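You operate a simulated robot arm through the tools that you are given. There is no shell and no other tool. Be economical: measure what you need, move in short steps, check, and stop when the job is done.

The job below is to be done with a simulated two-armed robot. You get a single attempt, and the scene is never put back.

Task
Take the blue cloth from the grey table and lay it out flat on the far end of the grey table.

The check looks at the end state, three seconds after you hand in, the way a careful person would. Anything else that was tipped, shoved, dropped, spilled or broken makes it a failure. Flat cloth is picked up by pressing the open fingertips on it (5 to 10 N) and closing them slowly along it; thin cloth reads only 2 to 8 mm in the jaws.

Robot
Two 7-joint arms with two-finger parallel grippers on one trunk, on a base that drives. Base frame: it is fixed to the floor where the robot stands at the start and does not move with it; the origin is under the middle of the robot, x ahead of it, y to its left, z up. Lengths are in m, angles in rad, forces in N, time in s.
The left shoulder is at the start at [0.05, 0.165, 1.03], the right one opposite. With the tool pointing down near the work surface each hand reaches from about 0.22 to 0.7 m from the robot's upright axis, wherever it stands, measured 20 degrees to its own side. Places, roughly: blue cloth [-1.5, 2.25, 0.75]; far end of the grey table [-2.1, 2.3, 0.8]. Payload 3.91 kg a hand.
The tool frame of a hand sits at the grasp point between the pads (the TCP): z along the fingers, y along the line on which they close. The tips reach 0.03 m beyond it. The gripper opens to 0.11 m. The fingers are 0.02 m wide and 0.01 m thick; the gripper's body (0.048 by 0.112 m) begins 0.055 m behind the TCP.
Orientation is told as [roll, pitch, yaw] about the base's x, y, z axes, in that order, counted from this pose: with the fingers straight down and closing along the base's y, the tool's x points along the base's -x, its y along +y and its z along -z.

Tools
- The arms move only by the tool servo_tool. It takes "left_commands", "right_commands" or both (then of equal length, played together; a hand with none holds still); each is text: rows parted by semicolons, each of 7 numbers parted by spaces: the shift along the tool's x, y, z in units of 500 mm (1.0 is 500 mm), then the turn, a rotation vector about the tool's x, y, z in units of 120 degrees (1.0 is 120 degrees), then the gripper command, from -1 (fully open) to 1 (shut), values between in proportion. In form: x y z wx wy wz claw; .... A call has 1 to 8 rows; each row is the pose to reach, as a shift and turn from the pose commanded when the call began, along the tool's axes at that moment. A call with a number of a shift or a turn outside -1 to 1 is refused whole. A row lasts 0.2 s, in which the tool goes at most 0.05 m and 0.15 rad; a call with a longer step from one row to the next is refused whole, and so is a gripper value outside its range. Where a pose cannot be reached the arm comes as near as it can. A force on the tool above 40 N (or 10 N above the force at the start of the call, whichever is more), or a blocked arm, ends the call early, and 0.2 s more pass. Each finger travels about 0.045 m/s and halts on what it meets, pressing with about 35 N; the grip force reading is that of the motor and also rises with nothing between the fingers. The clock runs only during rows and for 0.2 s after the last one: add rows that repeat a pose to give the fingers time. The reply holds the time, the measured pose of the TCP, the force on the tool along the base axes, the opening and the grip force, in the units named above and with some noise, with the torque about the TCP (base axes, N m) and any sound that the robot's microphone picked up.
- Cameras (640 x 400 px; columns grow to the right, rows downward): "scene" is now at [0.1157, -0.0054, 1.1967]; the picture's right is [-0.09, -1.00, 0.00], its down [-0.61, 0.05, -0.79] and it looks along [0.79, -0.07, -0.61] (base axes); focal length 262 px, centre (320, 200). "left" rides on the left gripper at [0.072, -0.017, -0.103] in its tool frame; the picture's right is [0.23, 0.97, 0.00], its down [-0.76, 0.18, -0.62] and it looks along [-0.61, 0.14, 0.78] (tool axes); focal length 222 px, centre (320, 200). "right" rides on the right gripper at [0.072, 0.017, -0.103] in its tool frame; the picture's right is [-0.23, 0.97, 0.00], its down [-0.76, -0.18, -0.62] and it looks along [-0.61, -0.14, 0.78] (tool axes); focal length 222 px, centre (320, 200). There is no depth. A picture from a camera that has moved, and an enlarged one, comes with that camera's place and axes in the base frame and with its lens.
- camera(camera): a new picture of that camera. It takes no simulated time.
- move_column(by): slides the trunk up (or, below 0, down) by that many m; the arms and the scene camera ride with it, the base frame stays. It gives what a move gives, with no picture.
- drive_base(legs): drives the robot by 1 to 6 legs, each [ahead, left, turn to the left] in m, m and rad, along the robot's own axes; the way and the turn of a leg run together, so that a leg with both is an arc; at most 1.5 m and 3.142 rad a leg. The arms and the cameras ride along, it lands a little off, and it stops where it bumps. It gives what a move gives.
- aim_head(pan, tilt): turns the head with the scene camera to pan (to the left, within 1.396 rad either way) and tilt (down, from -0.506 to 1.204), counted from straight ahead of the robot. It gives what a move gives.
- inspect(camera, box): a new picture of the part [left, top, right, bottom] of that camera's present view, enlarged. It takes no simulated time.
- sign_off(): hands the job in; it is judged then, once.

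Work in short steps. Places have to be worked out from the pictures, the camera data and where the tool is seen: move nearer, look again, correct. Check each grasp and each placing, and mend what went wrong. You have 135 turns and 106 pictures in all, those below and enlarged ones among them. Open the grippers and draw the arms clear of the work before you hand the job in, unless the task says otherwise; then end with one line.

The tools are called after "Emit:" by a JSON object that holds its "api" and its "payload". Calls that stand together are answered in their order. servo_tool: Moves the arms, as the interface text tells. Its arguments: {"type":"object","properties":{"left_commands":{"type":"string"},"right_commands":{"type":"string"}},"required":[]} The other tools are called the same way: move_column (by) slides the trunk up or down; drive_base (legs) drives the base; aim_head (pan, tilt) turns the head that bears the scene camera; camera (camera) takes a picture; inspect (camera, box) takes an enlarged picture of a part of a camera's view; sign_off () hands the job in.

At the start:

```text
time_s: 0.0
left_tool_pos: [0.5288, 0.2597, 0.8882]
left_tcp_rot: [0.001, 0.0, 0.0]
left_force: [0.1, 0.1, 0.5]
left_wrist_torque: [0.0, 0.02, 0.01]
left_width: 0.1101
left_grasp_force: 0.0
right_tool_pos: [0.517, -0.2652, 0.9936]
right_tcp_rot: [0.0, 0.0, 0.0]
right_force: [0.0, 0.4, 0.1]
right_wrist_torque: [-0.01, -0.01, -0.01]
right_width: 0.1099
right_grasp_force: 0.1
trunk travel left (down, up): [-0.25, 0.253]
robot x, y, heading: [0.0029, 0.0013, 0.001]
head pan, tilt: [-0.087, 0.66]
```

scene: 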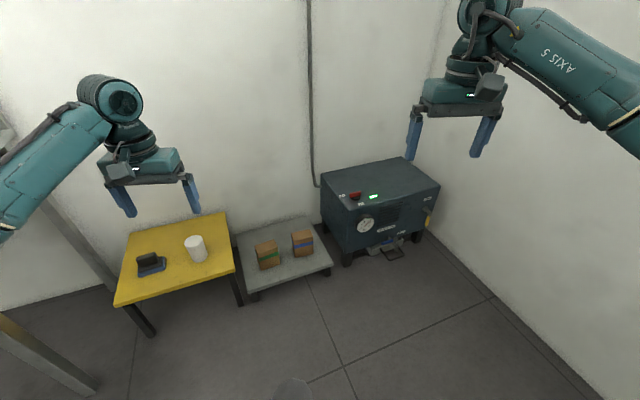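
right: 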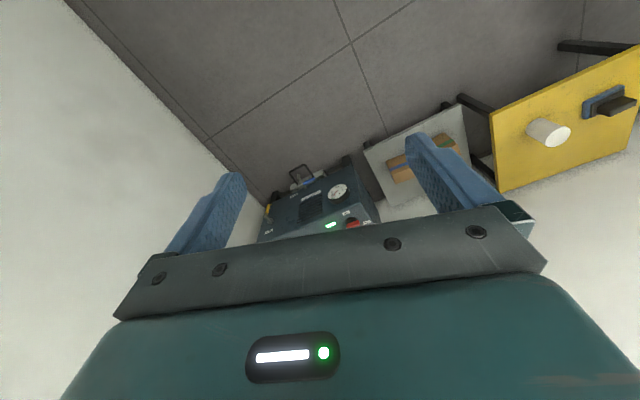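
left: 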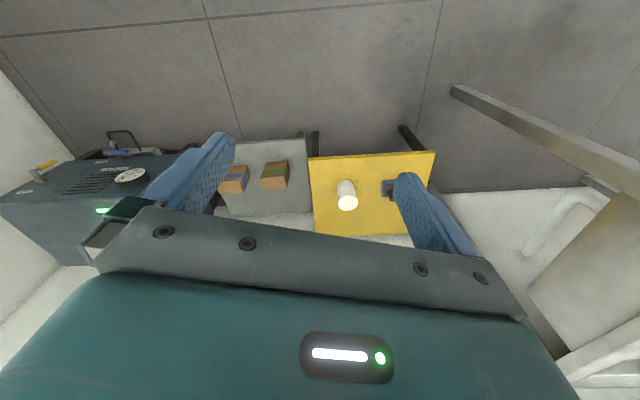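

The work is behind and to the left of the robot, so I look left first to see what obstacles are on the way.

Emit:
{"api": "aim_head", "payload": {"pan": 1.39, "tilt": 0.5}}

Emit:
{"api": "camera", "payload": {"camera": "scene"}}

```text
time_s: 1.6
left_tool_pos: [0.5288, 0.2587, 0.8878]
left_tcp_rot: [0.0, 0.0, 0.001]
left_force: [-0.2, -0.4, -0.2]
left_wrist_torque: [-0.01, 0.01, -0.01]
left_width: 0.1099
left_grasp_force: 0.0
right_tool_pos: [0.5153, -0.2641, 0.9932]
right_tcp_rot: [-0.001, 0.001, -0.001]
right_force: [0.6, 0.0, 0.1]
right_wrist_torque: [-0.02, 0.01, -0.04]
right_width: 0.1102
right_grasp_force: 0.1
trunk travel left (down, up): [-0.25, 0.253]
robot x, y, heading: [0.0017, -0.0005, 0.002]
head pan, tilt: [1.389, 0.499]
```

```text
102 pictures are left
camera scene: at [0.0461, 0.0917, 1.2111], right [0.98, -0.18, 0.0], down [-0.09, -0.47, -0.88], along [0.16, 0.86, -0.48], focal length 262 px, centre (320, 200)
```

scene: 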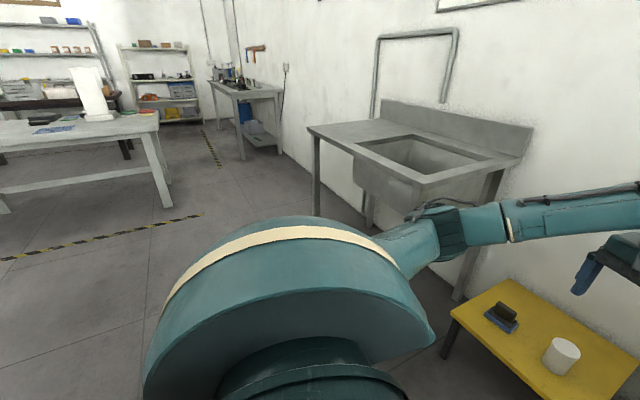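

The blue cloth lies on the grey table at roughly (-1.5, 2.3), and there is room around the robot. I turn on the spot to face the table.

Emit:
{"api": "drive_base", "payload": {"legs": [[0, 0, 2.1]]}}

Emit:
{"api": "aim_head", "payload": {"pan": 0, "tilt": 0.4}}

Emit:
{"api": "camera", "payload": {"camera": "scene"}}

```text
time_s: 7.0
left_tool_pos: [-0.4875, 0.3301, 0.8873]
left_tcp_rot: [-0.001, 0.001, 2.089]
left_force: [-0.7, 0.9, -0.6]
left_wrist_torque: [0.0, -0.03, -0.01]
left_width: 0.1099
left_grasp_force: 0.1
right_tool_pos: [-0.0282, 0.5799, 0.9929]
right_tcp_rot: [0.0, -0.001, 2.09]
right_force: [0.4, -0.2, -0.1]
right_wrist_torque: [0.0, 0.01, -0.03]
right_width: 0.11
right_grasp_force: 0.1
trunk travel left (down, up): [-0.25, 0.253]
robot x, y, heading: [0.0002, 0.0014, 2.09]
head pan, tilt: [1.389, 0.499]
```

```text
time_s: 8.5
left_tool_pos: [-0.4883, 0.3295, 0.8874]
left_tcp_rot: [0.0, -0.001, 2.09]
left_force: [0.9, 0.1, -0.3]
left_wrist_torque: [0.03, -0.02, -0.01]
left_width: 0.11
left_grasp_force: 0.1
right_tool_pos: [-0.0275, 0.5789, 0.9918]
right_tcp_rot: [0.001, 0.001, 2.092]
right_force: [0.4, 0.3, -0.5]
right_wrist_torque: [0.0, 0.04, -0.02]
right_width: 0.1099
right_grasp_force: 0.1
trunk travel left (down, up): [-0.25, 0.253]
robot x, y, heading: [-0.0016, -0.0016, 2.088]
head pan, tilt: [0.0, 0.4]
```

```text
101 pictures are left
camera scene: at [-0.0604, 0.1079, 1.2202], right [0.87, 0.5, 0.0], down [0.19, -0.34, -0.92], along [-0.46, 0.8, -0.39], focal length 262 px, centre (320, 200)
```

scene: 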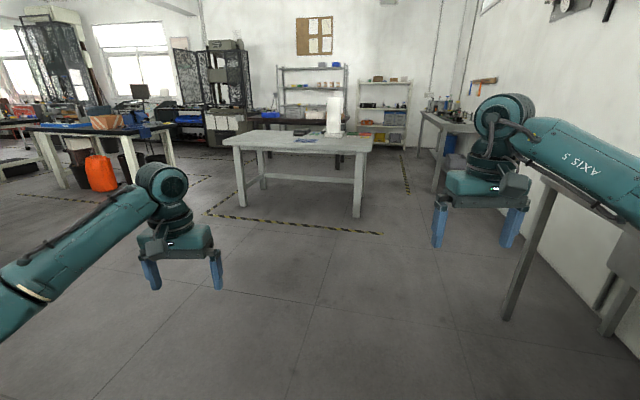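

Emit:
{"api": "inspect", "payload": {"camera": "scene", "box": [200, 80, 400, 225]}}

```text
2.76 times, centred on (300, 152) of scene
camera zoom: at [-0.0604, 0.1079, 1.2202], right [0.87, 0.5, 0.0], down [0.19, -0.34, -0.92], along [-0.46, 0.8, -0.39], focal length 724 px, centre (375, 331)
```

zoom: 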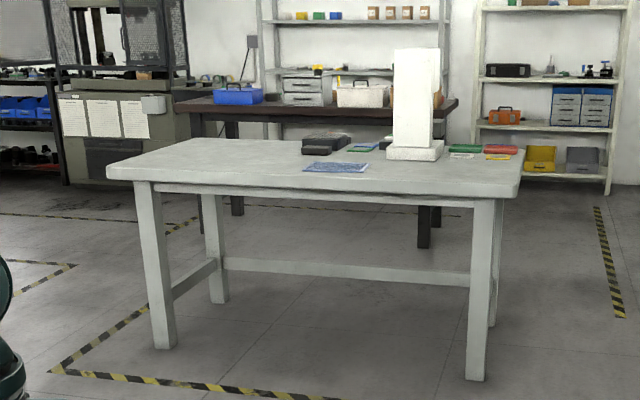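

The grey table's near edge runs from about (-2.05, 1.8) to (-0.7, 2.05), with the cloth near the front and a white post plus boxes beside it. I raise the trunk for clearance and drive part of the way in, then look again.

Emit:
{"api": "move_column", "payload": {"by": 0.2}}

Emit:
{"api": "drive_base", "payload": {"legs": [[1.0, 0.0, 0], [0.0, 0.35, 0], [0, 0, -0.3]]}}

Emit:
{"api": "aim_head", "payload": {"pan": 0, "tilt": 0.6}}

Emit:
{"api": "camera", "payload": {"camera": "scene"}}

```text
time_s: 10.7
left_tool_pos: [-0.4879, 0.3312, 1.0877]
left_tcp_rot: [0.0, 0.0, 2.091]
left_force: [-0.4, -1.1, -0.3]
left_wrist_torque: [0.0, -0.01, 0.0]
left_width: 0.1101
left_grasp_force: 0.1
right_tool_pos: [-0.0291, 0.581, 1.1929]
right_tcp_rot: [-0.001, 0.001, 2.09]
right_force: [0.1, -0.3, 0.6]
right_wrist_torque: [0.03, -0.02, -0.01]
right_width: 0.1098
right_grasp_force: 0.1
trunk travel left (down, up): [-0.45, 0.053]
robot x, y, heading: [-0.0005, -0.0045, 2.088]
head pan, tilt: [0.0, 0.4]
```

```text
time_s: 20.1
left_tool_pos: [-1.1684, 1.1612, 1.0877]
left_tcp_rot: [0.001, 0.0, 1.787]
left_force: [0.1, -0.1, -0.3]
left_wrist_torque: [-0.01, 0.01, -0.03]
left_width: 0.11
left_grasp_force: 0.0
right_tool_pos: [-0.6543, 1.2603, 1.1928]
right_tcp_rot: [0.001, 0.0, 1.784]
right_force: [0.1, -0.3, -0.4]
right_wrist_torque: [0.01, 0.02, 0.01]
right_width: 0.1099
right_grasp_force: 0.1
trunk travel left (down, up): [-0.45, 0.053]
robot x, y, heading: [-0.799, 0.6988, 1.786]
head pan, tilt: [0.0, 0.4]
```

```text
time_s: 20.8
left_tool_pos: [-1.1666, 1.1612, 1.0879]
left_tcp_rot: [0.0, -0.001, 1.788]
left_force: [0.2, 0.2, 0.7]
left_wrist_torque: [0.01, 0.0, -0.01]
left_width: 0.1099
left_grasp_force: 0.1
right_tool_pos: [-0.6538, 1.2602, 1.1929]
right_tcp_rot: [0.0, 0.0, 1.786]
right_force: [0.1, -0.2, 0.1]
right_wrist_torque: [-0.01, -0.03, 0.0]
right_width: 0.1102
right_grasp_force: 0.0
trunk travel left (down, up): [-0.45, 0.053]
robot x, y, heading: [-0.8054, 0.7007, 1.786]
head pan, tilt: [0.0, 0.6]
```

```text
99 pictures are left
camera scene: at [-0.8262, 0.8161, 1.402], right [0.98, 0.21, 0.0], down [0.12, -0.55, -0.83], along [-0.18, 0.81, -0.56], focal length 262 px, centre (320, 200)
```

scene: 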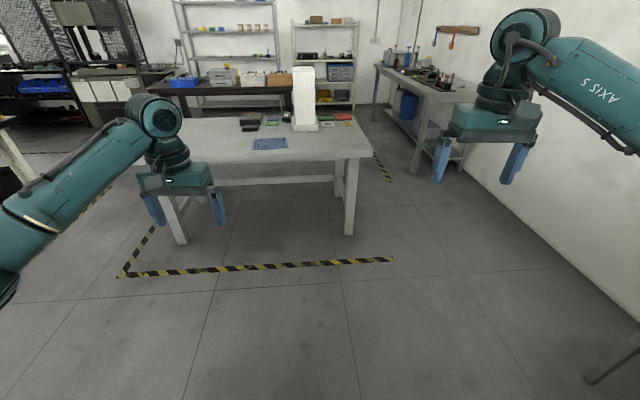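

The cloth is near (-1.49, 2.3), about 0.25 m in from the near edge. A white post stands behind it at about (-1.35, 2.65), reaching up to about z 1.16. I move nearer, keeping the hands well short of the post.

Emit:
{"api": "drive_base", "payload": {"legs": [[0, 0.25, 0], [0.75, 0.0, 0]]}}

Emit:
{"api": "aim_head", "payload": {"pan": 0.1, "tilt": 0.8}}

Emit:
{"api": "camera", "payload": {"camera": "scene"}}

```text
time_s: 27.2
left_tool_pos: [-1.5655, 1.8397, 1.0878]
left_tcp_rot: [0.0, 0.0, 1.782]
left_force: [0.3, -0.2, -0.2]
left_wrist_torque: [0.0, 0.04, 0.0]
left_width: 0.11
left_grasp_force: 0.0
right_tool_pos: [-1.0509, 1.9366, 1.1925]
right_tcp_rot: [0.001, 0.001, 1.779]
right_force: [0.0, -0.6, 0.0]
right_wrist_torque: [0.01, -0.02, -0.02]
right_width: 0.1101
right_grasp_force: 0.0
trunk travel left (down, up): [-0.45, 0.053]
robot x, y, heading: [-1.204, 1.3765, 1.779]
head pan, tilt: [0.0, 0.6]
```

```text
time_s: 28.0
left_tool_pos: [-1.5648, 1.8398, 1.089]
left_tcp_rot: [0.001, 0.0, 1.78]
left_force: [0.5, -1.6, -1.1]
left_wrist_torque: [0.03, -0.01, 0.02]
left_width: 0.1099
left_grasp_force: 0.1
right_tool_pos: [-1.0515, 1.9374, 1.1924]
right_tcp_rot: [0.001, -0.001, 1.782]
right_force: [-0.2, -0.6, 0.3]
right_wrist_torque: [-0.01, 0.0, -0.02]
right_width: 0.1096
right_grasp_force: 0.2
trunk travel left (down, up): [-0.45, 0.053]
robot x, y, heading: [-1.2018, 1.3766, 1.784]
head pan, tilt: [0.099, 0.799]
```

```text
98 pictures are left
camera scene: at [-1.2326, 1.4842, 1.3852], right [0.95, 0.3, 0.0], down [0.22, -0.68, -0.7], along [-0.21, 0.66, -0.72], focal length 262 px, centre (320, 200)
```

scene: 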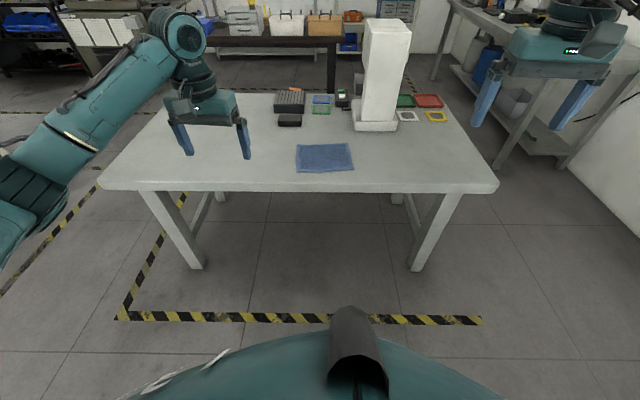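

From this view the table edges run along u=(0.955, 0.296), with the near-left corner at about (-2.19, 1.90). The cloth is about 0.215 x 0.175 m with its near corners at (-1.55, 2.18) and (-1.345, 2.26), and the far end looks free. I square up to the table and move in to about 0.43 m from its edge.

Emit:
{"api": "drive_base", "payload": {"legs": [[0, 0, 0.09], [0.35, 0.0, 0]]}}

Emit:
{"api": "aim_head", "payload": {"pan": 0.0, "tilt": 0.95}}

Emit:
{"api": "camera", "payload": {"camera": "scene"}}

Emit:
{"api": "camera", "payload": {"camera": "left"}}

```text
time_s: 30.8
left_tool_pos: [-1.7101, 2.1389, 1.0871]
left_tcp_rot: [0.0, 0.001, 1.873]
left_force: [-0.1, -0.2, -1.3]
left_wrist_torque: [-0.03, 0.03, 0.0]
left_width: 0.1103
left_grasp_force: 0.0
right_tool_pos: [-1.2075, 2.2824, 1.1926]
right_tcp_rot: [0.0, 0.002, 1.873]
right_force: [-0.5, 0.4, -0.3]
right_wrist_torque: [0.0, 0.02, 0.02]
right_width: 0.11
right_grasp_force: 0.1
trunk travel left (down, up): [-0.45, 0.053]
robot x, y, heading: [-1.3078, 1.7111, 1.876]
head pan, tilt: [0.099, 0.799]
```

```text
time_s: 31.4
left_tool_pos: [-1.7097, 2.1387, 1.0886]
left_tcp_rot: [0.001, 0.001, 1.873]
left_force: [0.5, 0.6, 0.4]
left_wrist_torque: [0.01, 0.0, 0.02]
left_width: 0.1099
left_grasp_force: 0.1
right_tool_pos: [-1.2079, 2.2827, 1.1928]
right_tcp_rot: [0.001, 0.0, 1.872]
right_force: [0.2, -0.7, -0.2]
right_wrist_torque: [-0.01, -0.02, 0.0]
right_width: 0.11
right_grasp_force: 0.0
trunk travel left (down, up): [-0.45, 0.053]
robot x, y, heading: [-1.305, 1.7123, 1.873]
head pan, tilt: [0.0, 0.949]
```

```text
97 pictures are left
camera scene: at [-1.336, 1.8098, 1.3736], right [0.95, 0.3, 0.0], down [0.24, -0.78, -0.58], along [-0.17, 0.56, -0.81], focal length 262 px, centre (320, 200)
```

scene: 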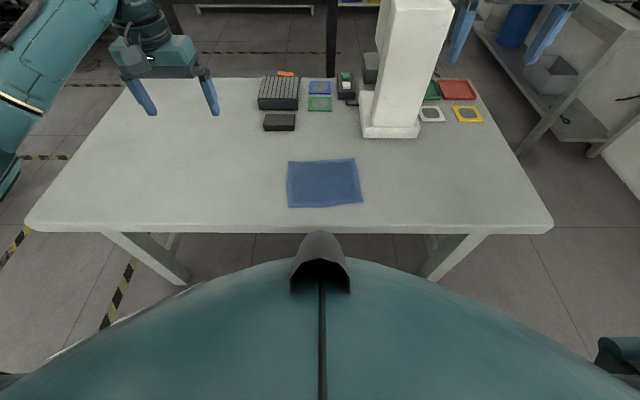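

```text
96 pictures are left
camera left: at [-1.6719, 2.0752, 1.1909], right [-0.86, -0.51, 0.0], down [-0.4, 0.67, 0.62], along [-0.32, 0.54, -0.78], focal length 222 px, centre (320, 200)
```

left: 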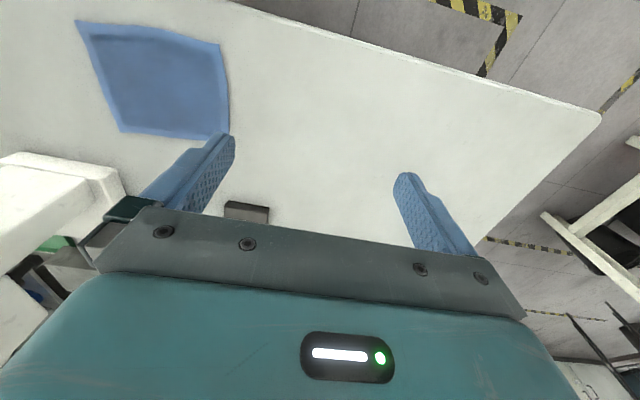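

The far end is empty and the cloth lies flat, with near corners at about (-1.544, 2.19) and (-1.345, 2.272). I will pinch both ends of its near edge with the jaws closing across that edge, so I turn the two wrists 90 degrees outward in the air first.

Emit:
{"api": "servo_tool", "payload": {"left_commands": "0 0 0 0 0 0.07 -1;0 0 0 0 0 0.14 -1;0 0 0 0 0 0.21 -1;0 0 0 0 0 0.28 -1;0 0 0 0 0 0.35 -1;0 0 0 0 0 0.42 -1;0 0 0 0 0 0.49 -1;0 0 0 0 0 0.56 -1", "right_commands": "0 0 0 0 0 -0.07 -1;0 0 0 0 0 -0.14 -1;0 0 0 0 0 -0.21 -1;0 0 0 0 0 -0.28 -1;0 0 0 0 0 -0.35 -1;0 0 0 0 0 -0.42 -1;0 0 0 0 0 -0.49 -1;0 0 0 0 0 -0.56 -1"}}

Emit:
{"api": "servo_tool", "payload": {"left_commands": "0 0 0 0 0 0.07 -1;0 0 0 0 0 0.14 -1;0 0 0 0 0 0.19 -1;0 0 0 0 0 0.19 -1", "right_commands": "0 0 0 0 0 -0.07 -1;0 0 0 0 0 -0.14 -1;0 0 0 0 0 -0.19 -1;0 0 0 0 0 -0.19 -1"}}

```text
time_s: 33.2
left_tool_pos: [-1.7108, 2.1388, 1.0876]
left_tcp_rot: [-0.001, 0.001, 0.697]
left_force: [0.6, 0.2, 0.1]
left_wrist_torque: [0.04, 0.03, 0.0]
left_width: 0.1101
left_grasp_force: 0.0
right_tool_pos: [-1.2684, 2.1307, 1.1842]
right_tcp_rot: [-0.003, -0.001, 3.037]
right_force: [0.3, -0.2, 0.9]
right_wrist_torque: [-0.03, 0.0, 0.0]
right_width: 0.1098
right_grasp_force: 0.2
right hand out of reach, approached as far as the arm can: row 4, 5, 6, 7, 8
trunk travel left (down, up): [-0.45, 0.053]
robot x, y, heading: [-1.3027, 1.7104, 1.869]
head pan, tilt: [0.0, 0.949]
```

```text
time_s: 34.2
left_tool_pos: [-1.7103, 2.1387, 1.0885]
left_tcp_rot: [0.0, -0.001, 0.299]
left_force: [0.5, 0.0, 0.0]
left_wrist_torque: [0.03, -0.03, 0.01]
left_width: 0.1099
left_grasp_force: 0.1
right_tool_pos: [-1.2918, 2.035, 1.1804]
right_tcp_rot: [0.0, 0.0, -2.839]
right_force: [0.0, -0.5, 0.0]
right_wrist_torque: [0.01, -0.02, 0.01]
right_width: 0.1099
right_grasp_force: 0.0
right hand out of reach, approached as far as the arm can: row 1, 2, 3, 4
trunk travel left (down, up): [-0.45, 0.053]
robot x, y, heading: [-1.307, 1.7079, 1.869]
head pan, tilt: [0.0, 0.949]
```

Both wrists are turned, but the right arm had to pull in because the hands are too high for it. I lower the trunk by 0.2 m, which still leaves the hands clear above the table.

Emit:
{"api": "move_column", "payload": {"by": -0.2}}

Emit:
{"api": "servo_tool", "payload": {"right_commands": "0 0 0 0 0 0 -1;0 0 0 0 0 0 -1"}}

Emit:
{"api": "camera", "payload": {"camera": "scene"}}

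```text
time_s: 36.4
left_tool_pos: [-1.7103, 2.1388, 0.8872]
left_tcp_rot: [-0.002, -0.002, 0.302]
left_force: [-0.8, 0.1, -1.0]
left_wrist_torque: [-0.03, -0.01, 0.0]
left_width: 0.11
left_grasp_force: 0.1
right_tool_pos: [-1.2916, 2.0348, 0.98]
right_tcp_rot: [0.0, 0.001, -2.841]
right_force: [-0.5, -0.3, -0.3]
right_wrist_torque: [0.0, -0.02, 0.01]
right_width: 0.1099
right_grasp_force: 0.1
trunk travel left (down, up): [-0.25, 0.253]
robot x, y, heading: [-1.3039, 1.7089, 1.869]
head pan, tilt: [0.0, 0.949]
```

```text
time_s: 37.0
left_tool_pos: [-1.7112, 2.139, 0.8881]
left_tcp_rot: [0.001, 0.0, 0.303]
left_force: [-0.1, 0.8, 0.3]
left_wrist_torque: [-0.02, 0.0, 0.01]
left_width: 0.1101
left_grasp_force: 0.0
right_tool_pos: [-1.2914, 2.0351, 0.98]
right_tcp_rot: [0.0, 0.0, -2.841]
right_force: [0.1, -0.2, 0.1]
right_wrist_torque: [0.01, -0.02, -0.02]
right_width: 0.11
right_grasp_force: 0.1
trunk travel left (down, up): [-0.25, 0.253]
robot x, y, heading: [-1.3061, 1.7098, 1.873]
head pan, tilt: [0.0, 0.949]
```

```text
95 pictures are left
camera scene: at [-1.336, 1.8099, 1.1736], right [0.95, 0.3, 0.0], down [0.24, -0.78, -0.58], along [-0.17, 0.56, -0.81], focal length 262 px, centre (320, 200)
```

scene: 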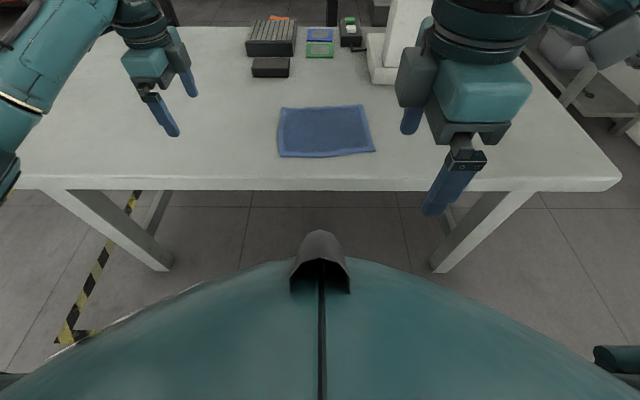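

Comparing the two heights puts the table surface at about z 0.757. I bring both hands above the pinch points, left at (-1.515, 2.210) and right at (-1.380, 2.266), at z 0.88, with the jaws partly closed to 0.06.

Emit:
{"api": "servo_tool", "payload": {"left_commands": "-0.07 0.003 0.003 0 0 -0.01 -0.5;-0.14 0.006 0.006 0 0 -0.02 -0.3;-0.21 0.01 0.01 0 0 -0.03 -0.09;-0.28 0.014 0.012 0 0 -0.043 -0.09;-0.35 0.017 0.016 0 0 -0.043 -0.09;-0.414 0.02 0.016 0 0 -0.043 -0.09;-0.414 0.02 0.016 0 0 -0.043 -0.09", "right_commands": "0 -0.08 0.033 0 0 -0.01 -0.5;-0.01 -0.16 0.066 0 0 -0.02 -0.3;-0.02 -0.24 0.1 0 0 -0.03 -0.09;-0.03 -0.32 0.133 0 0 -0.043 -0.09;-0.034 -0.41 0.166 0 0 -0.043 -0.09;-0.034 -0.494 0.2 0 0 -0.043 -0.09;-0.034 -0.494 0.2 0 0 -0.043 -0.09"}}

Emit:
{"api": "camera", "payload": {"camera": "scene"}}

Emit:
{"api": "camera", "payload": {"camera": "left"}}

Emit:
{"api": "camera", "payload": {"camera": "right"}}

```text
time_s: 38.6
left_tool_pos: [-1.515, 2.2099, 0.8795]
left_tcp_rot: [0.002, -0.002, 0.394]
left_force: [-0.9, -0.4, 0.2]
left_wrist_torque: [0.0, -0.03, -0.02]
left_width: 0.06
left_grasp_force: 0.0
right_tool_pos: [-1.3392, 2.0193, 0.9455]
right_tcp_rot: [-0.001, 0.001, -2.754]
right_force: [0.0, 0.6, -0.3]
right_wrist_torque: [-0.01, -0.01, -0.01]
right_width: 0.0598
right_grasp_force: 0.1
right hand out of reach, approached as far as the arm can: row 1, 2, 3, 4, 5, 6, 7
trunk travel left (down, up): [-0.25, 0.253]
robot x, y, heading: [-1.3068, 1.711, 1.872]
head pan, tilt: [0.0, 0.949]
```

```text
94 pictures are left
camera scene: at [-1.336, 1.8099, 1.1736], right [0.95, 0.3, 0.0], down [0.24, -0.78, -0.58], along [-0.17, 0.56, -0.81], focal length 262 px, centre (320, 200)
```

scene: 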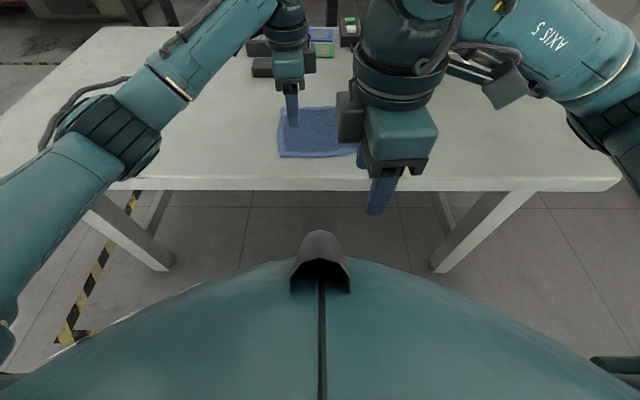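

```text
93 pictures are left
camera left: at [-1.5753, 2.1672, 0.9829], right [-0.58, 0.81, 0.0], down [0.64, 0.46, 0.62], along [0.51, 0.36, -0.78], focal length 222 px, centre (320, 200)
```

left: 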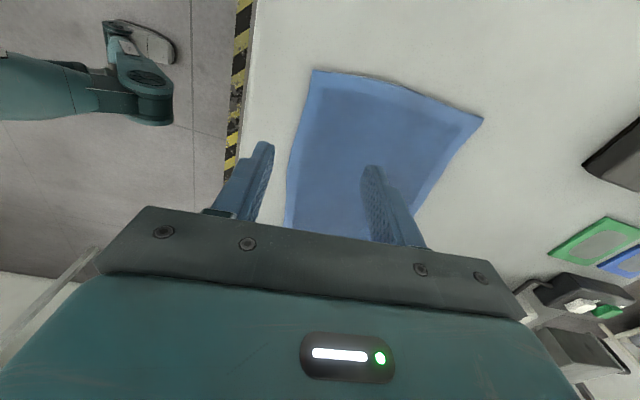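

```text
92 pictures are left
camera right: at [-1.2649, 2.0311, 1.0501], right [0.16, -0.99, 0.0], down [-0.77, -0.12, 0.62], along [-0.62, -0.1, -0.78], focal length 222 px, centre (320, 200)
```

right: 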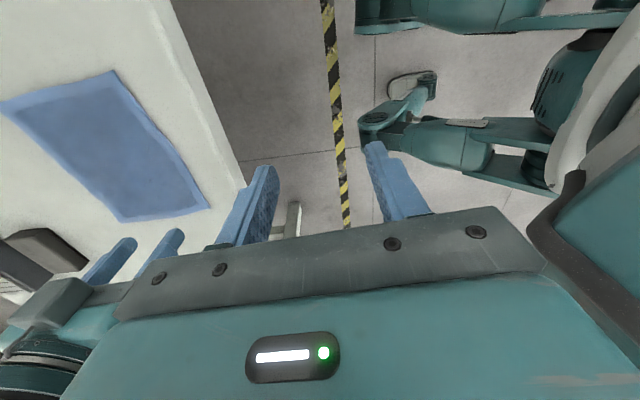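

The right wrist is at a joint limit in this orientation. I change the plan: both hands go back to yaw about 1.96, closing sideways, and pinch the left and right edges of the cloth near its near corners.

Emit:
{"api": "servo_tool", "payload": {"left_commands": "0.02 0 -0.02 0 0 -0.07 -0.09;0.04 0 -0.04 0 0 -0.14 -0.09;0.06 0 -0.04 0 0 -0.21 -0.09;0.08 0 -0.04 0 0 -0.28 -0.09;0.1 0 -0.04 0 0 -0.35 -0.09;0.12 0 -0.04 0 0 -0.42 -0.09;0.12 0 -0.04 0 0 -0.49 -0.09;0.12 0 -0.04 0 0 -0.56 -0.09", "right_commands": "0.02 0 0 0 0 0.07 -0.09;0.04 0 0 0 0 0.14 -0.09;0.06 0 0 0 0 0.21 -0.09;0.08 0 0 0 0 0.28 -0.09;0.1 0 0 0 0 0.35 -0.09;0.12 0 0 0 0 0.42 -0.09;0.14 0 0 0 0 0.49 -0.09;0.16 0 0 0 0 0.56 -0.09"}}

Emit:
{"api": "servo_tool", "payload": {"left_commands": "0 0 0 0 0 -0.07 -0.09;0 0 0 0 0 -0.14 -0.09;0 0 0 0 0 -0.19 -0.09;0 0 0 0 0 -0.19 -0.09", "right_commands": "0 0 0 0 0 0.07 -0.09;0 0 0 0 0 0.14 -0.09;0 0 0 0 0 0.19 -0.09;0 0 0 0 0 0.19 -0.09"}}

```text
time_s: 40.4
left_tool_pos: [-1.5709, 2.1871, 0.8997]
left_tcp_rot: [0.002, 0.001, 1.567]
left_force: [-0.4, -0.3, -0.2]
left_wrist_torque: [-0.03, 0.02, -0.01]
left_width: 0.0601
left_grasp_force: 0.1
right_tool_pos: [-1.2687, 2.0462, 0.9495]
right_tcp_rot: [-0.001, -0.001, 2.356]
right_force: [-0.8, 1.0, 0.7]
right_wrist_torque: [0.01, 0.01, -0.04]
right_width: 0.0597
right_grasp_force: 0.0
trunk travel left (down, up): [-0.25, 0.253]
robot x, y, heading: [-1.3047, 1.7122, 1.872]
head pan, tilt: [0.0, 0.949]
```

```text
time_s: 41.4
left_tool_pos: [-1.5717, 2.1866, 0.9002]
left_tcp_rot: [0.0, 0.0, 1.963]
left_force: [-0.2, 0.3, 0.0]
left_wrist_torque: [0.02, -0.01, 0.0]
left_width: 0.0599
left_grasp_force: 0.1
right_tool_pos: [-1.2689, 2.0466, 0.9498]
right_tcp_rot: [0.0, 0.0, 1.958]
right_force: [-0.2, -0.2, 0.5]
right_wrist_torque: [-0.02, -0.01, -0.01]
right_width: 0.0602
right_grasp_force: 0.1
trunk travel left (down, up): [-0.25, 0.253]
robot x, y, heading: [-1.3082, 1.708, 1.872]
head pan, tilt: [0.0, 0.949]
```

Both hands are back at yaw 1.96 and free. Now I bring them above the side edges, left at (-1.541, 2.214) and right at (-1.364, 2.289), with z 0.83, and look.

Emit:
{"api": "servo_tool", "payload": {"left_commands": "-0.004 -0.011 0.02 0 0 0 -0.09;-0.008 -0.022 0.04 0 0 0 -0.09;-0.012 -0.033 0.06 0 0 0 -0.09;-0.016 -0.044 0.08 0 0 0 -0.09;-0.02 -0.055 0.1 0 0 0 -0.09;-0.024 -0.066 0.12 0 0 0 -0.09;-0.027 -0.078 0.14 0 0 0 -0.09;-0.027 -0.078 0.14 0 0 0 -0.09", "right_commands": "-0.075 0 0.034 0 0 0 -0.09;-0.15 0 0.068 0 0 0 -0.09;-0.225 0 0.102 0 0 0 -0.09;-0.3 0 0.136 0 0 0 -0.09;-0.375 0 0.17 0 0 0 -0.09;-0.45 -0.004 0.204 0 0 0 -0.09;-0.52 -0.008 0.24 0 0 0 -0.09;-0.52 -0.008 0.24 0 0 0 -0.09"}}

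Emit:
{"api": "camera", "payload": {"camera": "scene"}}

Emit:
{"api": "camera", "payload": {"camera": "left"}}

Emit:
{"api": "camera", "payload": {"camera": "right"}}

```text
time_s: 43.2
left_tool_pos: [-1.5401, 2.2132, 0.8305]
left_tcp_rot: [0.0, 0.0, 1.964]
left_force: [0.6, -0.3, -0.6]
left_wrist_torque: [0.01, -0.03, -0.01]
left_width: 0.06
left_grasp_force: 0.0
right_tool_pos: [-1.3628, 2.2903, 0.8298]
right_tcp_rot: [-0.001, -0.001, 1.961]
right_force: [-0.2, 0.8, -0.4]
right_wrist_torque: [0.01, -0.01, -0.02]
right_width: 0.0599
right_grasp_force: 0.1
trunk travel left (down, up): [-0.25, 0.253]
robot x, y, heading: [-1.3067, 1.7091, 1.871]
head pan, tilt: [0.0, 0.949]
```

```text
91 pictures are left
camera scene: at [-1.336, 1.8099, 1.1736], right [0.95, 0.3, 0.0], down [0.24, -0.78, -0.58], along [-0.17, 0.56, -0.81], focal length 262 px, centre (320, 200)
```

scene: 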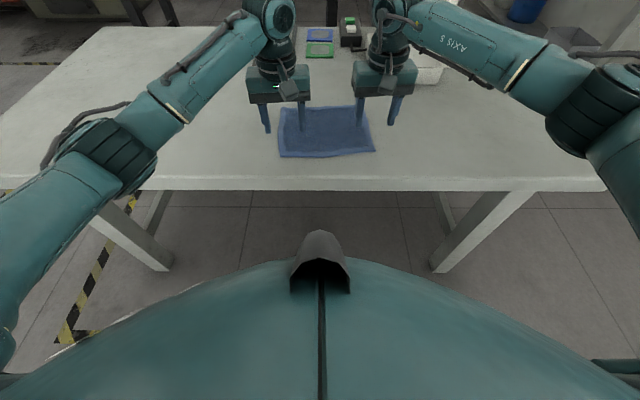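

```text
90 pictures are left
camera left: at [-1.4964, 2.1542, 0.9326], right [-0.81, -0.58, 0.0], down [-0.46, 0.64, 0.62], along [-0.36, 0.51, -0.78], focal length 222 px, centre (320, 200)
```

left: 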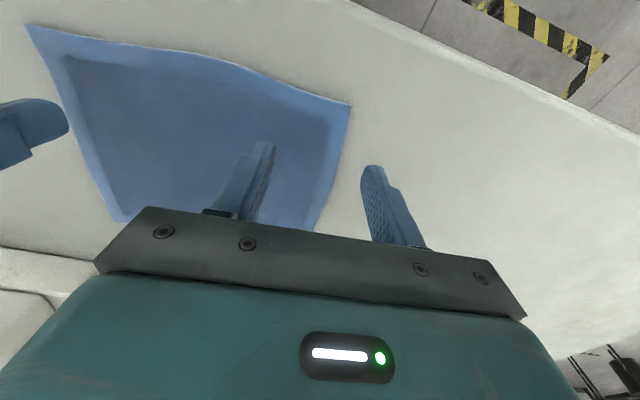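

```text
89 pictures are left
camera right: at [-1.3505, 2.2175, 0.9338], right [-0.99, -0.16, 0.0], down [-0.13, 0.77, 0.62], along [-0.1, 0.62, -0.78], focal length 222 px, centre (320, 200)
```

right: 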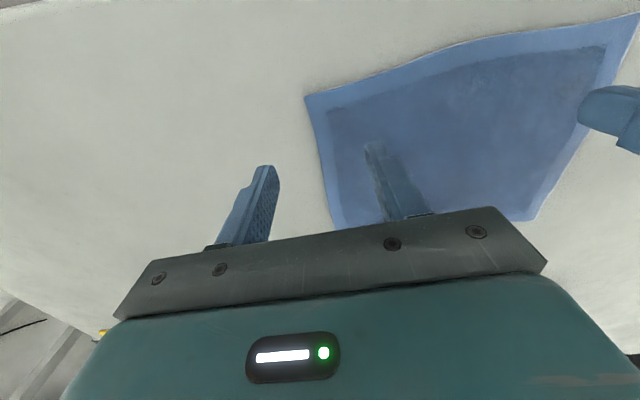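

The wrist cameras confirm the near corners at (-1.542, 2.180) and (-1.346, 2.263), and the jaws straddle both side edges. I lower to just above the table, with a small correction toward the near edge.

Emit:
{"api": "servo_tool", "payload": {"left_commands": "0.01 0 0.03 0 0 0 -0.09;0.016 0 0.06 0 0 0 -0.09;0.016 0 0.072 0 0 0 -0.09;0.016 0 0.072 0 0 0 -0.09", "right_commands": "0.01 0.005 0.03 0 0 0 -0.09;0.016 0.01 0.06 0 0 0 -0.09;0.016 0.01 0.072 0 0 0 -0.09;0.016 0.01 0.072 0 0 0 -0.09"}}

Emit:
{"api": "camera", "payload": {"camera": "left"}}

Emit:
{"api": "camera", "payload": {"camera": "right"}}

```text
time_s: 44.2
left_tool_pos: [-1.5385, 2.2063, 0.7934]
left_tcp_rot: [0.0, 0.001, 1.961]
left_force: [-0.1, -0.9, -0.1]
left_wrist_torque: [-0.01, 0.01, 0.01]
left_width: 0.06
left_grasp_force: 0.1
right_tool_pos: [-1.3651, 2.2806, 0.7932]
right_tcp_rot: [0.0, -0.001, 1.959]
right_force: [0.1, 0.0, 0.7]
right_wrist_torque: [0.0, 0.0, 0.06]
right_width: 0.06
right_grasp_force: 0.1
trunk travel left (down, up): [-0.25, 0.253]
robot x, y, heading: [-1.3043, 1.7112, 1.876]
head pan, tilt: [0.0, 0.949]
```

```text
88 pictures are left
camera left: at [-1.4934, 2.1467, 0.8964], right [-0.81, -0.58, 0.0], down [-0.46, 0.64, 0.62], along [-0.36, 0.51, -0.78], focal length 222 px, centre (320, 200)
```

left: 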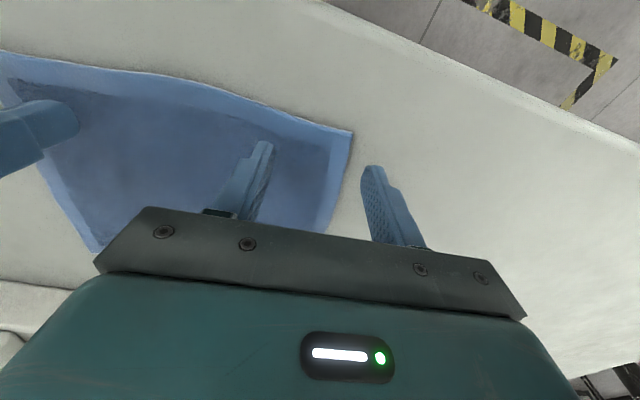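

```text
87 pictures are left
camera right: at [-1.3527, 2.2074, 0.8979], right [-0.99, -0.16, 0.0], down [-0.12, 0.77, 0.62], along [-0.1, 0.62, -0.78], focal length 222 px, centre (320, 200)
```

right: 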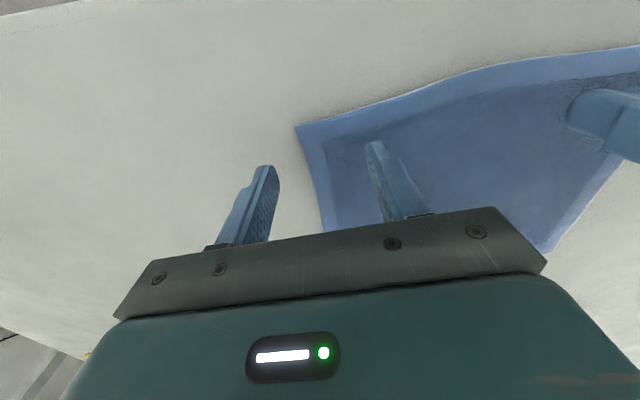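

No contact yet at TCP z 0.793, with the tips around 0.763. I press down in steps of a few millimetres and watch the force.

Emit:
{"api": "servo_tool", "payload": {"left_commands": "0 0 0.006 0 0 0 -0.09;0 0 0.012 0 0 0 -0.09;0 0 0.012 0 0 0 -0.09", "right_commands": "0 0 0.006 0 0 0 -0.09;0 0 0.012 0 0 0 -0.09;0 0 0.012 0 0 0 -0.09"}}

```text
time_s: 45.0
left_tool_pos: [-1.5377, 2.207, 0.7882]
left_tcp_rot: [0.0, 0.002, 1.963]
left_force: [0.2, 0.0, 0.3]
left_wrist_torque: [0.02, 0.01, 0.0]
left_width: 0.0601
left_grasp_force: 0.0
right_tool_pos: [-1.3652, 2.2804, 0.7875]
right_tcp_rot: [-0.001, 0.0, 1.961]
right_force: [0.2, 0.2, -0.3]
right_wrist_torque: [-0.01, -0.01, -0.02]
right_width: 0.0597
right_grasp_force: 0.0
trunk travel left (down, up): [-0.25, 0.253]
robot x, y, heading: [-1.3043, 1.712, 1.875]
head pan, tilt: [0.0, 0.949]
```

Still free at 0.788, so I continue down in small steps.

Emit:
{"api": "servo_tool", "payload": {"left_commands": "0 0 0.004 0 0 0 -0.09;0 0 0.008 0 0 0 -0.09;0 0 0.008 0 0 0 -0.09", "right_commands": "0 0 0.004 0 0 0 -0.09;0 0 0.008 0 0 0 -0.09;0 0 0.008 0 0 0 -0.09"}}

Emit:
{"api": "servo_tool", "payload": {"left_commands": "0 0 0.004 0 0 0 -0.09;0 0 0.006 0 0 0 -0.09;0 0 0.006 0 0 0 -0.09", "right_commands": "0 0 0.004 0 0 0 -0.09;0 0 0.006 0 0 0 -0.09;0 0 0.006 0 0 0 -0.09"}}

```text
time_s: 45.8
left_tool_pos: [-1.5378, 2.2071, 0.7846]
left_tcp_rot: [0.0, -0.002, 1.962]
left_force: [0.1, 0.4, 0.8]
left_wrist_torque: [0.03, -0.01, -0.01]
left_width: 0.06
left_grasp_force: 0.0
right_tool_pos: [-1.3656, 2.2793, 0.7844]
right_tcp_rot: [-0.001, 0.0, 1.96]
right_force: [0.1, 0.4, 1.4]
right_wrist_torque: [-0.04, 0.07, -0.01]
right_width: 0.0601
right_grasp_force: 0.0
trunk travel left (down, up): [-0.25, 0.253]
robot x, y, heading: [-1.3047, 1.7121, 1.868]
head pan, tilt: [0.0, 0.949]
```

```text
time_s: 46.6
left_tool_pos: [-1.5367, 2.2071, 0.7825]
left_tcp_rot: [-0.003, -0.004, 1.964]
left_force: [-1.6, 0.7, 10.6]
left_wrist_torque: [0.15, -0.33, 0.0]
left_width: 0.0598
left_grasp_force: 0.1
right_tool_pos: [-1.3652, 2.2794, 0.7813]
right_tcp_rot: [0.0, -0.005, 1.96]
right_force: [-0.6, 1.7, 6.9]
right_wrist_torque: [0.0, 0.29, -0.08]
right_width: 0.0597
right_grasp_force: 0.1
trunk travel left (down, up): [-0.25, 0.253]
robot x, y, heading: [-1.3052, 1.7123, 1.873]
head pan, tilt: [0.0, 0.949]
```

Contact at 10.6 N left and 6.9 N right, which is the right press. I now close both slowly along the cloth.

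Emit:
{"api": "servo_tool", "payload": {"left_commands": "0 0 0 0 0 0 0.05;0 0 0 0 0 0 0.19;0 0 0 0 0 0 0.33;0 0 0 0 0 0 0.47;0 0 0 0 0 0 0.61;0 0 0 0 0 0 0.75;0 0 0 0 0 0 0.9;0 0 0 0 0 0 1", "right_commands": "0 0 0.0005 0 0 0 0.05;0 0 0.0005 0 0 0 0.19;0 0 0.0005 0 0 0 0.33;0 0 0.0005 0 0 0 0.47;0 0 0.0005 0 0 0 0.61;0 0 0.0005 0 0 0 0.75;0 0 0.0005 0 0 0 0.9;0 0 0.0005 0 0 0 1"}}

Emit:
{"api": "servo_tool", "payload": {"left_commands": "0 0 0 0 0 0 1;0 0 0 0 0 0 1;0 0 0 0 0 0 1", "right_commands": "0 0 0 0 0 0 1;0 0 0 0 0 0 1;0 0 0 0 0 0 1"}}

Emit:
{"api": "camera", "payload": {"camera": "scene"}}

Emit:
{"api": "camera", "payload": {"camera": "left"}}

Emit:
{"api": "camera", "payload": {"camera": "right"}}

```text
time_s: 48.4
left_tool_pos: [-1.5354, 2.2061, 0.7816]
left_tcp_rot: [-0.004, -0.003, 1.961]
left_force: [13.8, 7.2, 11.2]
left_wrist_torque: [0.28, -0.49, 0.04]
left_width: 0.0045
left_grasp_force: 35.0
right_tool_pos: [-1.3658, 2.2785, 0.7827]
right_tcp_rot: [0.004, -0.004, 1.964]
right_force: [-16.2, -7.0, 10.5]
right_wrist_torque: [-0.3, 0.57, 0.0]
right_width: 0.0042
right_grasp_force: 30.2
trunk travel left (down, up): [-0.25, 0.253]
robot x, y, heading: [-1.3058, 1.7111, 1.874]
head pan, tilt: [0.0, 0.949]
```

```text
time_s: 49.2
left_tool_pos: [-1.536, 2.2066, 0.7828]
left_tcp_rot: [-0.004, -0.003, 1.961]
left_force: [16.2, 9.0, 13.0]
left_wrist_torque: [0.28, -0.56, 0.04]
left_width: 0.0047
left_grasp_force: 34.9
right_tool_pos: [-1.3659, 2.2787, 0.7832]
right_tcp_rot: [0.002, -0.004, 1.962]
right_force: [-18.9, -7.4, 11.0]
right_wrist_torque: [-0.27, 0.63, 0.01]
right_width: 0.0039
right_grasp_force: 34.8
trunk travel left (down, up): [-0.25, 0.253]
robot x, y, heading: [-1.3048, 1.7109, 1.874]
head pan, tilt: [0.0, 0.949]
```

```text
86 pictures are left
camera scene: at [-1.3356, 1.808, 1.1739], right [0.95, 0.3, 0.0], down [0.24, -0.78, -0.58], along [-0.17, 0.56, -0.81], focal length 262 px, centre (320, 200)
```

scene: 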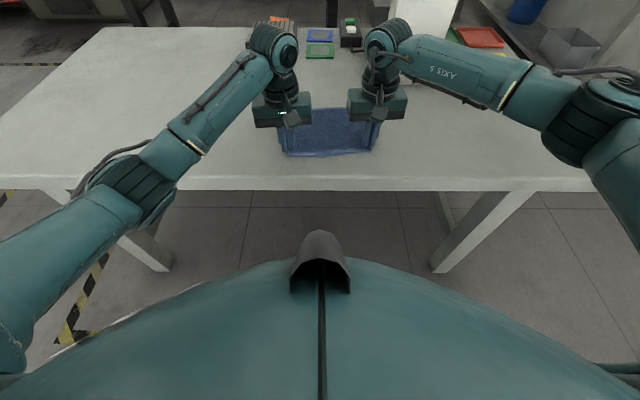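

```text
85 pictures are left
camera left: at [-1.4924, 2.1461, 0.8851], right [-0.81, -0.58, 0.0], down [-0.46, 0.63, 0.63], along [-0.36, 0.51, -0.78], focal length 222 px, centre (320, 200)
```

left: 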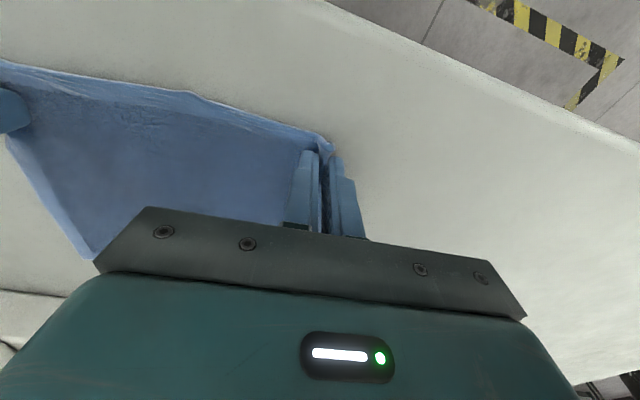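

```text
84 pictures are left
camera right: at [-1.3535, 2.2053, 0.8868], right [-0.99, -0.16, 0.0], down [-0.12, 0.77, 0.62], along [-0.1, 0.62, -0.78], focal length 222 px, centre (320, 200)
```

right: 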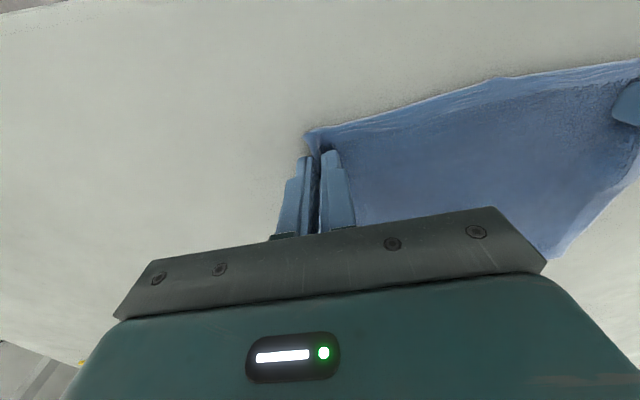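

Both hands hold the cloth (4.7 and 3.9 mm) and it is stretched taut between them. I ease the tension slightly and lift.

Emit:
{"api": "servo_tool", "payload": {"left_commands": "0 -0.008 -0.02 0 0 0 1;0 -0.008 -0.06 0 0 0 1;0 -0.008 -0.12 0 0 0 1;0 -0.008 -0.18 0 0 0 1;0 -0.008 -0.24 0 0 0 1;0 -0.008 -0.3 0 0 0 1;0 -0.008 -0.36 0 0 0 1;0 -0.008 -0.36 0 0 0 1", "right_commands": "0 0.008 -0.02 0 0 0 1;0 0.008 -0.06 0 0 0 1;0 0.008 -0.12 0 0 0 1;0 0.008 -0.18 0 0 0 1;0 0.008 -0.24 0 0 0 1;0 0.008 -0.3 0 0 0 1;0 0.008 -0.36 0 0 0 1;0 0.008 -0.36 0 0 0 1"}}

Emit:
{"api": "camera", "payload": {"camera": "scene"}}

```text
time_s: 51.0
left_tool_pos: [-1.5328, 2.2075, 0.9615]
left_tcp_rot: [0.0, -0.001, 1.964]
left_force: [5.3, 3.4, -0.2]
left_wrist_torque: [0.04, -0.15, 0.03]
left_width: 0.0043
left_grasp_force: 35.0
right_tool_pos: [-1.3691, 2.278, 0.9619]
right_tcp_rot: [0.0, -0.001, 1.962]
right_force: [-5.2, -2.9, 0.0]
right_wrist_torque: [-0.04, 0.12, -0.02]
right_width: 0.0038
right_grasp_force: 35.1
trunk travel left (down, up): [-0.25, 0.253]
robot x, y, heading: [-1.3062, 1.7132, 1.876]
head pan, tilt: [0.0, 0.949]
```

```text
83 pictures are left
camera scene: at [-1.336, 1.8099, 1.1735], right [0.95, 0.3, 0.0], down [0.24, -0.78, -0.58], along [-0.17, 0.56, -0.81], focal length 262 px, centre (320, 200)
```

scene: 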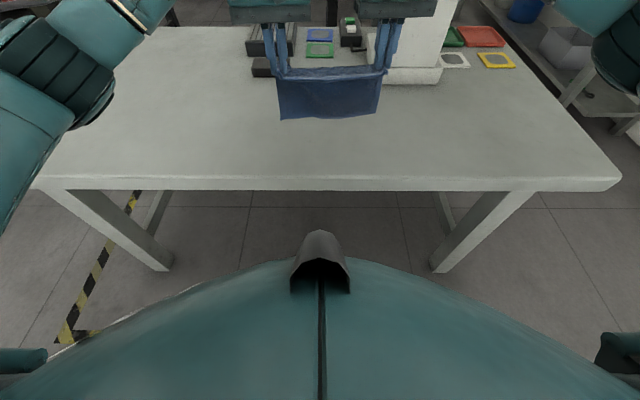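

The cloth hangs neatly between the hands. From the front, the far end would be too deep to reach while laying, so I will stand off the table's left end. First I raise the trunk, back off, drive left past the end, and then check.

Emit:
{"api": "move_column", "payload": {"by": 0.1}}

Emit:
{"api": "drive_base", "payload": {"legs": [[-0.3, 0, 0], [0, 1.37, 0]]}}

Emit:
{"api": "camera", "payload": {"camera": "scene"}}

```text
time_s: 52.4
left_tool_pos: [-1.5324, 2.2073, 1.0613]
left_tcp_rot: [0.0, 0.0, 1.961]
left_force: [4.3, 3.0, -0.8]
left_wrist_torque: [0.07, -0.12, 0.03]
left_width: 0.0042
left_grasp_force: 34.8
right_tool_pos: [-1.3703, 2.2786, 1.0616]
right_tcp_rot: [0.001, -0.001, 1.959]
right_force: [-4.3, -1.4, -0.1]
right_wrist_torque: [-0.05, 0.11, 0.05]
right_width: 0.0037
right_grasp_force: 35.3
trunk travel left (down, up): [-0.35, 0.153]
robot x, y, heading: [-1.3085, 1.7115, 1.875]
head pan, tilt: [0.0, 0.949]
```

```text
time_s: 66.2
left_tool_pos: [-2.7513, 1.513, 1.0616]
left_tcp_rot: [0.0, 0.001, 1.965]
left_force: [4.6, 1.6, 0.4]
left_wrist_torque: [0.03, -0.15, 0.02]
left_width: 0.0043
left_grasp_force: 35.0
right_tool_pos: [-2.5883, 1.5823, 1.0613]
right_tcp_rot: [0.003, 0.0, 1.964]
right_force: [-4.3, -2.3, -0.7]
right_wrist_torque: [-0.03, 0.09, 0.01]
right_width: 0.0039
right_grasp_force: 35.0
trunk travel left (down, up): [-0.35, 0.153]
robot x, y, heading: [-2.5237, 1.0161, 1.879]
head pan, tilt: [0.0, 0.949]
```

```text
82 pictures are left
camera scene: at [-2.5531, 1.1154, 1.2736], right [0.95, 0.3, 0.0], down [0.24, -0.78, -0.58], along [-0.17, 0.56, -0.81], focal length 262 px, centre (320, 200)
```

scene: 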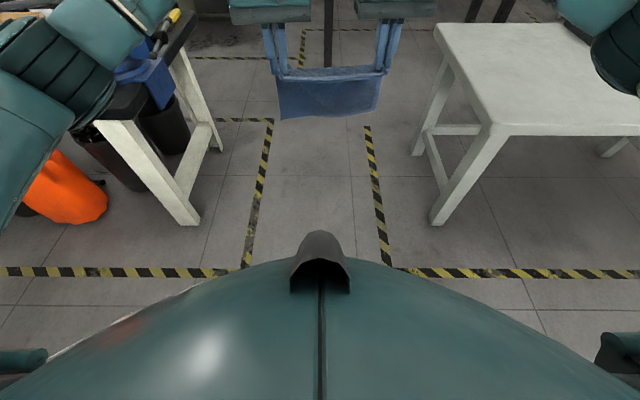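

There is roughly 1.3 m between the grey table's end and the next bench, enough to work in. I turn right so the hands face along the table, then compute the approach.

Emit:
{"api": "drive_base", "payload": {"legs": [[0, 0, -1.66]]}}

Emit:
{"api": "aim_head", "payload": {"pan": 0.7, "tilt": 0.8}}

Emit:
{"api": "camera", "payload": {"camera": "scene"}}

```text
time_s: 70.6
left_tool_pos: [-2.004, 1.1904, 1.0613]
left_tcp_rot: [-0.001, 0.0, 0.286]
left_force: [1.6, -4.6, -0.2]
left_wrist_torque: [-0.17, -0.03, 0.13]
left_width: 0.0042
left_grasp_force: 35.0
right_tool_pos: [-1.9529, 1.0197, 1.0601]
right_tcp_rot: [0.0, 0.0, 0.285]
right_force: [-1.0, 4.4, 0.3]
right_wrist_torque: [0.09, 0.04, 0.04]
right_width: 0.0035
right_grasp_force: 35.3
trunk travel left (down, up): [-0.35, 0.153]
robot x, y, heading: [-2.5216, 1.0181, 0.191]
head pan, tilt: [0.0, 0.949]
```

```text
time_s: 71.7
left_tool_pos: [-2.0042, 1.1908, 1.0611]
left_tcp_rot: [0.0, 0.001, 0.287]
left_force: [0.8, -4.5, 0.0]
left_wrist_torque: [-0.08, -0.09, 0.06]
left_width: 0.0041
left_grasp_force: 35.0
right_tool_pos: [-1.9524, 1.0199, 1.0606]
right_tcp_rot: [-0.001, -0.001, 0.287]
right_force: [-1.2, 3.8, 0.2]
right_wrist_torque: [0.13, 0.06, 0.08]
right_width: 0.0036
right_grasp_force: 34.7
trunk travel left (down, up): [-0.35, 0.153]
robot x, y, heading: [-2.5243, 1.0174, 0.198]
head pan, tilt: [0.7, 0.799]
```

```text
81 pictures are left
camera scene: at [-2.4434, 1.0868, 1.2851], right [0.78, -0.62, 0.0], down [-0.45, -0.56, -0.7], along [0.44, 0.54, -0.72], focal length 262 px, centre (320, 200)
```

scene: 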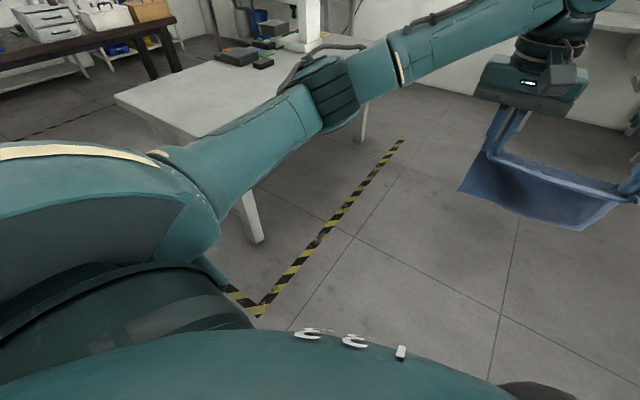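

The hands are now nearly square to the table (yaw 0.287) and everything at the end is clear. I slide left 1.15 m so the cloth hangs over the table's end, then look.

Emit:
{"api": "drive_base", "payload": {"legs": [[0, 0.6, 0], [0, 0.55, 0]]}}

Emit:
{"api": "aim_head", "payload": {"pan": 0.0, "tilt": 0.85}}

Emit:
{"api": "camera", "payload": {"camera": "scene"}}

```text
time_s: 82.3
left_tool_pos: [-2.2217, 2.3112, 1.0601]
left_tcp_rot: [0.001, -0.001, 0.276]
left_force: [2.0, -5.1, 0.1]
left_wrist_torque: [-0.11, -0.01, 0.08]
left_width: 0.0044
left_grasp_force: 34.6
right_tool_pos: [-2.1708, 2.1403, 1.0613]
right_tcp_rot: [0.001, -0.001, 0.277]
right_force: [-2.2, 4.2, -0.1]
right_wrist_torque: [0.14, 0.04, 0.07]
right_width: 0.0036
right_grasp_force: 34.8
trunk travel left (down, up): [-0.35, 0.153]
robot x, y, heading: [-2.7458, 2.1436, 0.188]
head pan, tilt: [0.7, 0.799]
```

```text
time_s: 83.4
left_tool_pos: [-2.2212, 2.3112, 1.0615]
left_tcp_rot: [0.0, -0.001, 0.279]
left_force: [1.4, -3.8, 0.3]
left_wrist_torque: [-0.15, -0.04, 0.07]
left_width: 0.0044
left_grasp_force: 34.8
right_tool_pos: [-2.1694, 2.1403, 1.0612]
right_tcp_rot: [-0.001, 0.001, 0.278]
right_force: [-1.4, 4.0, 0.0]
right_wrist_torque: [0.13, 0.07, 0.05]
right_width: 0.0038
right_grasp_force: 35.5
trunk travel left (down, up): [-0.35, 0.153]
robot x, y, heading: [-2.7412, 2.1426, 0.187]
head pan, tilt: [0.0, 0.85]
```

```text
80 pictures are left
camera scene: at [-2.6354, 2.1646, 1.2811], right [0.19, -0.98, 0.0], down [-0.74, -0.14, -0.66], along [0.65, 0.12, -0.75], focal length 262 px, centre (320, 200)
```

scene: 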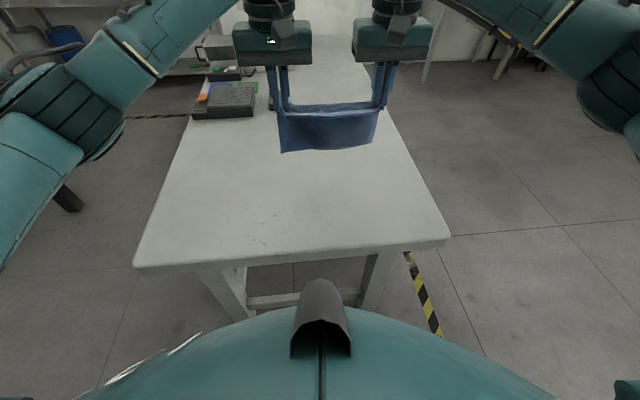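

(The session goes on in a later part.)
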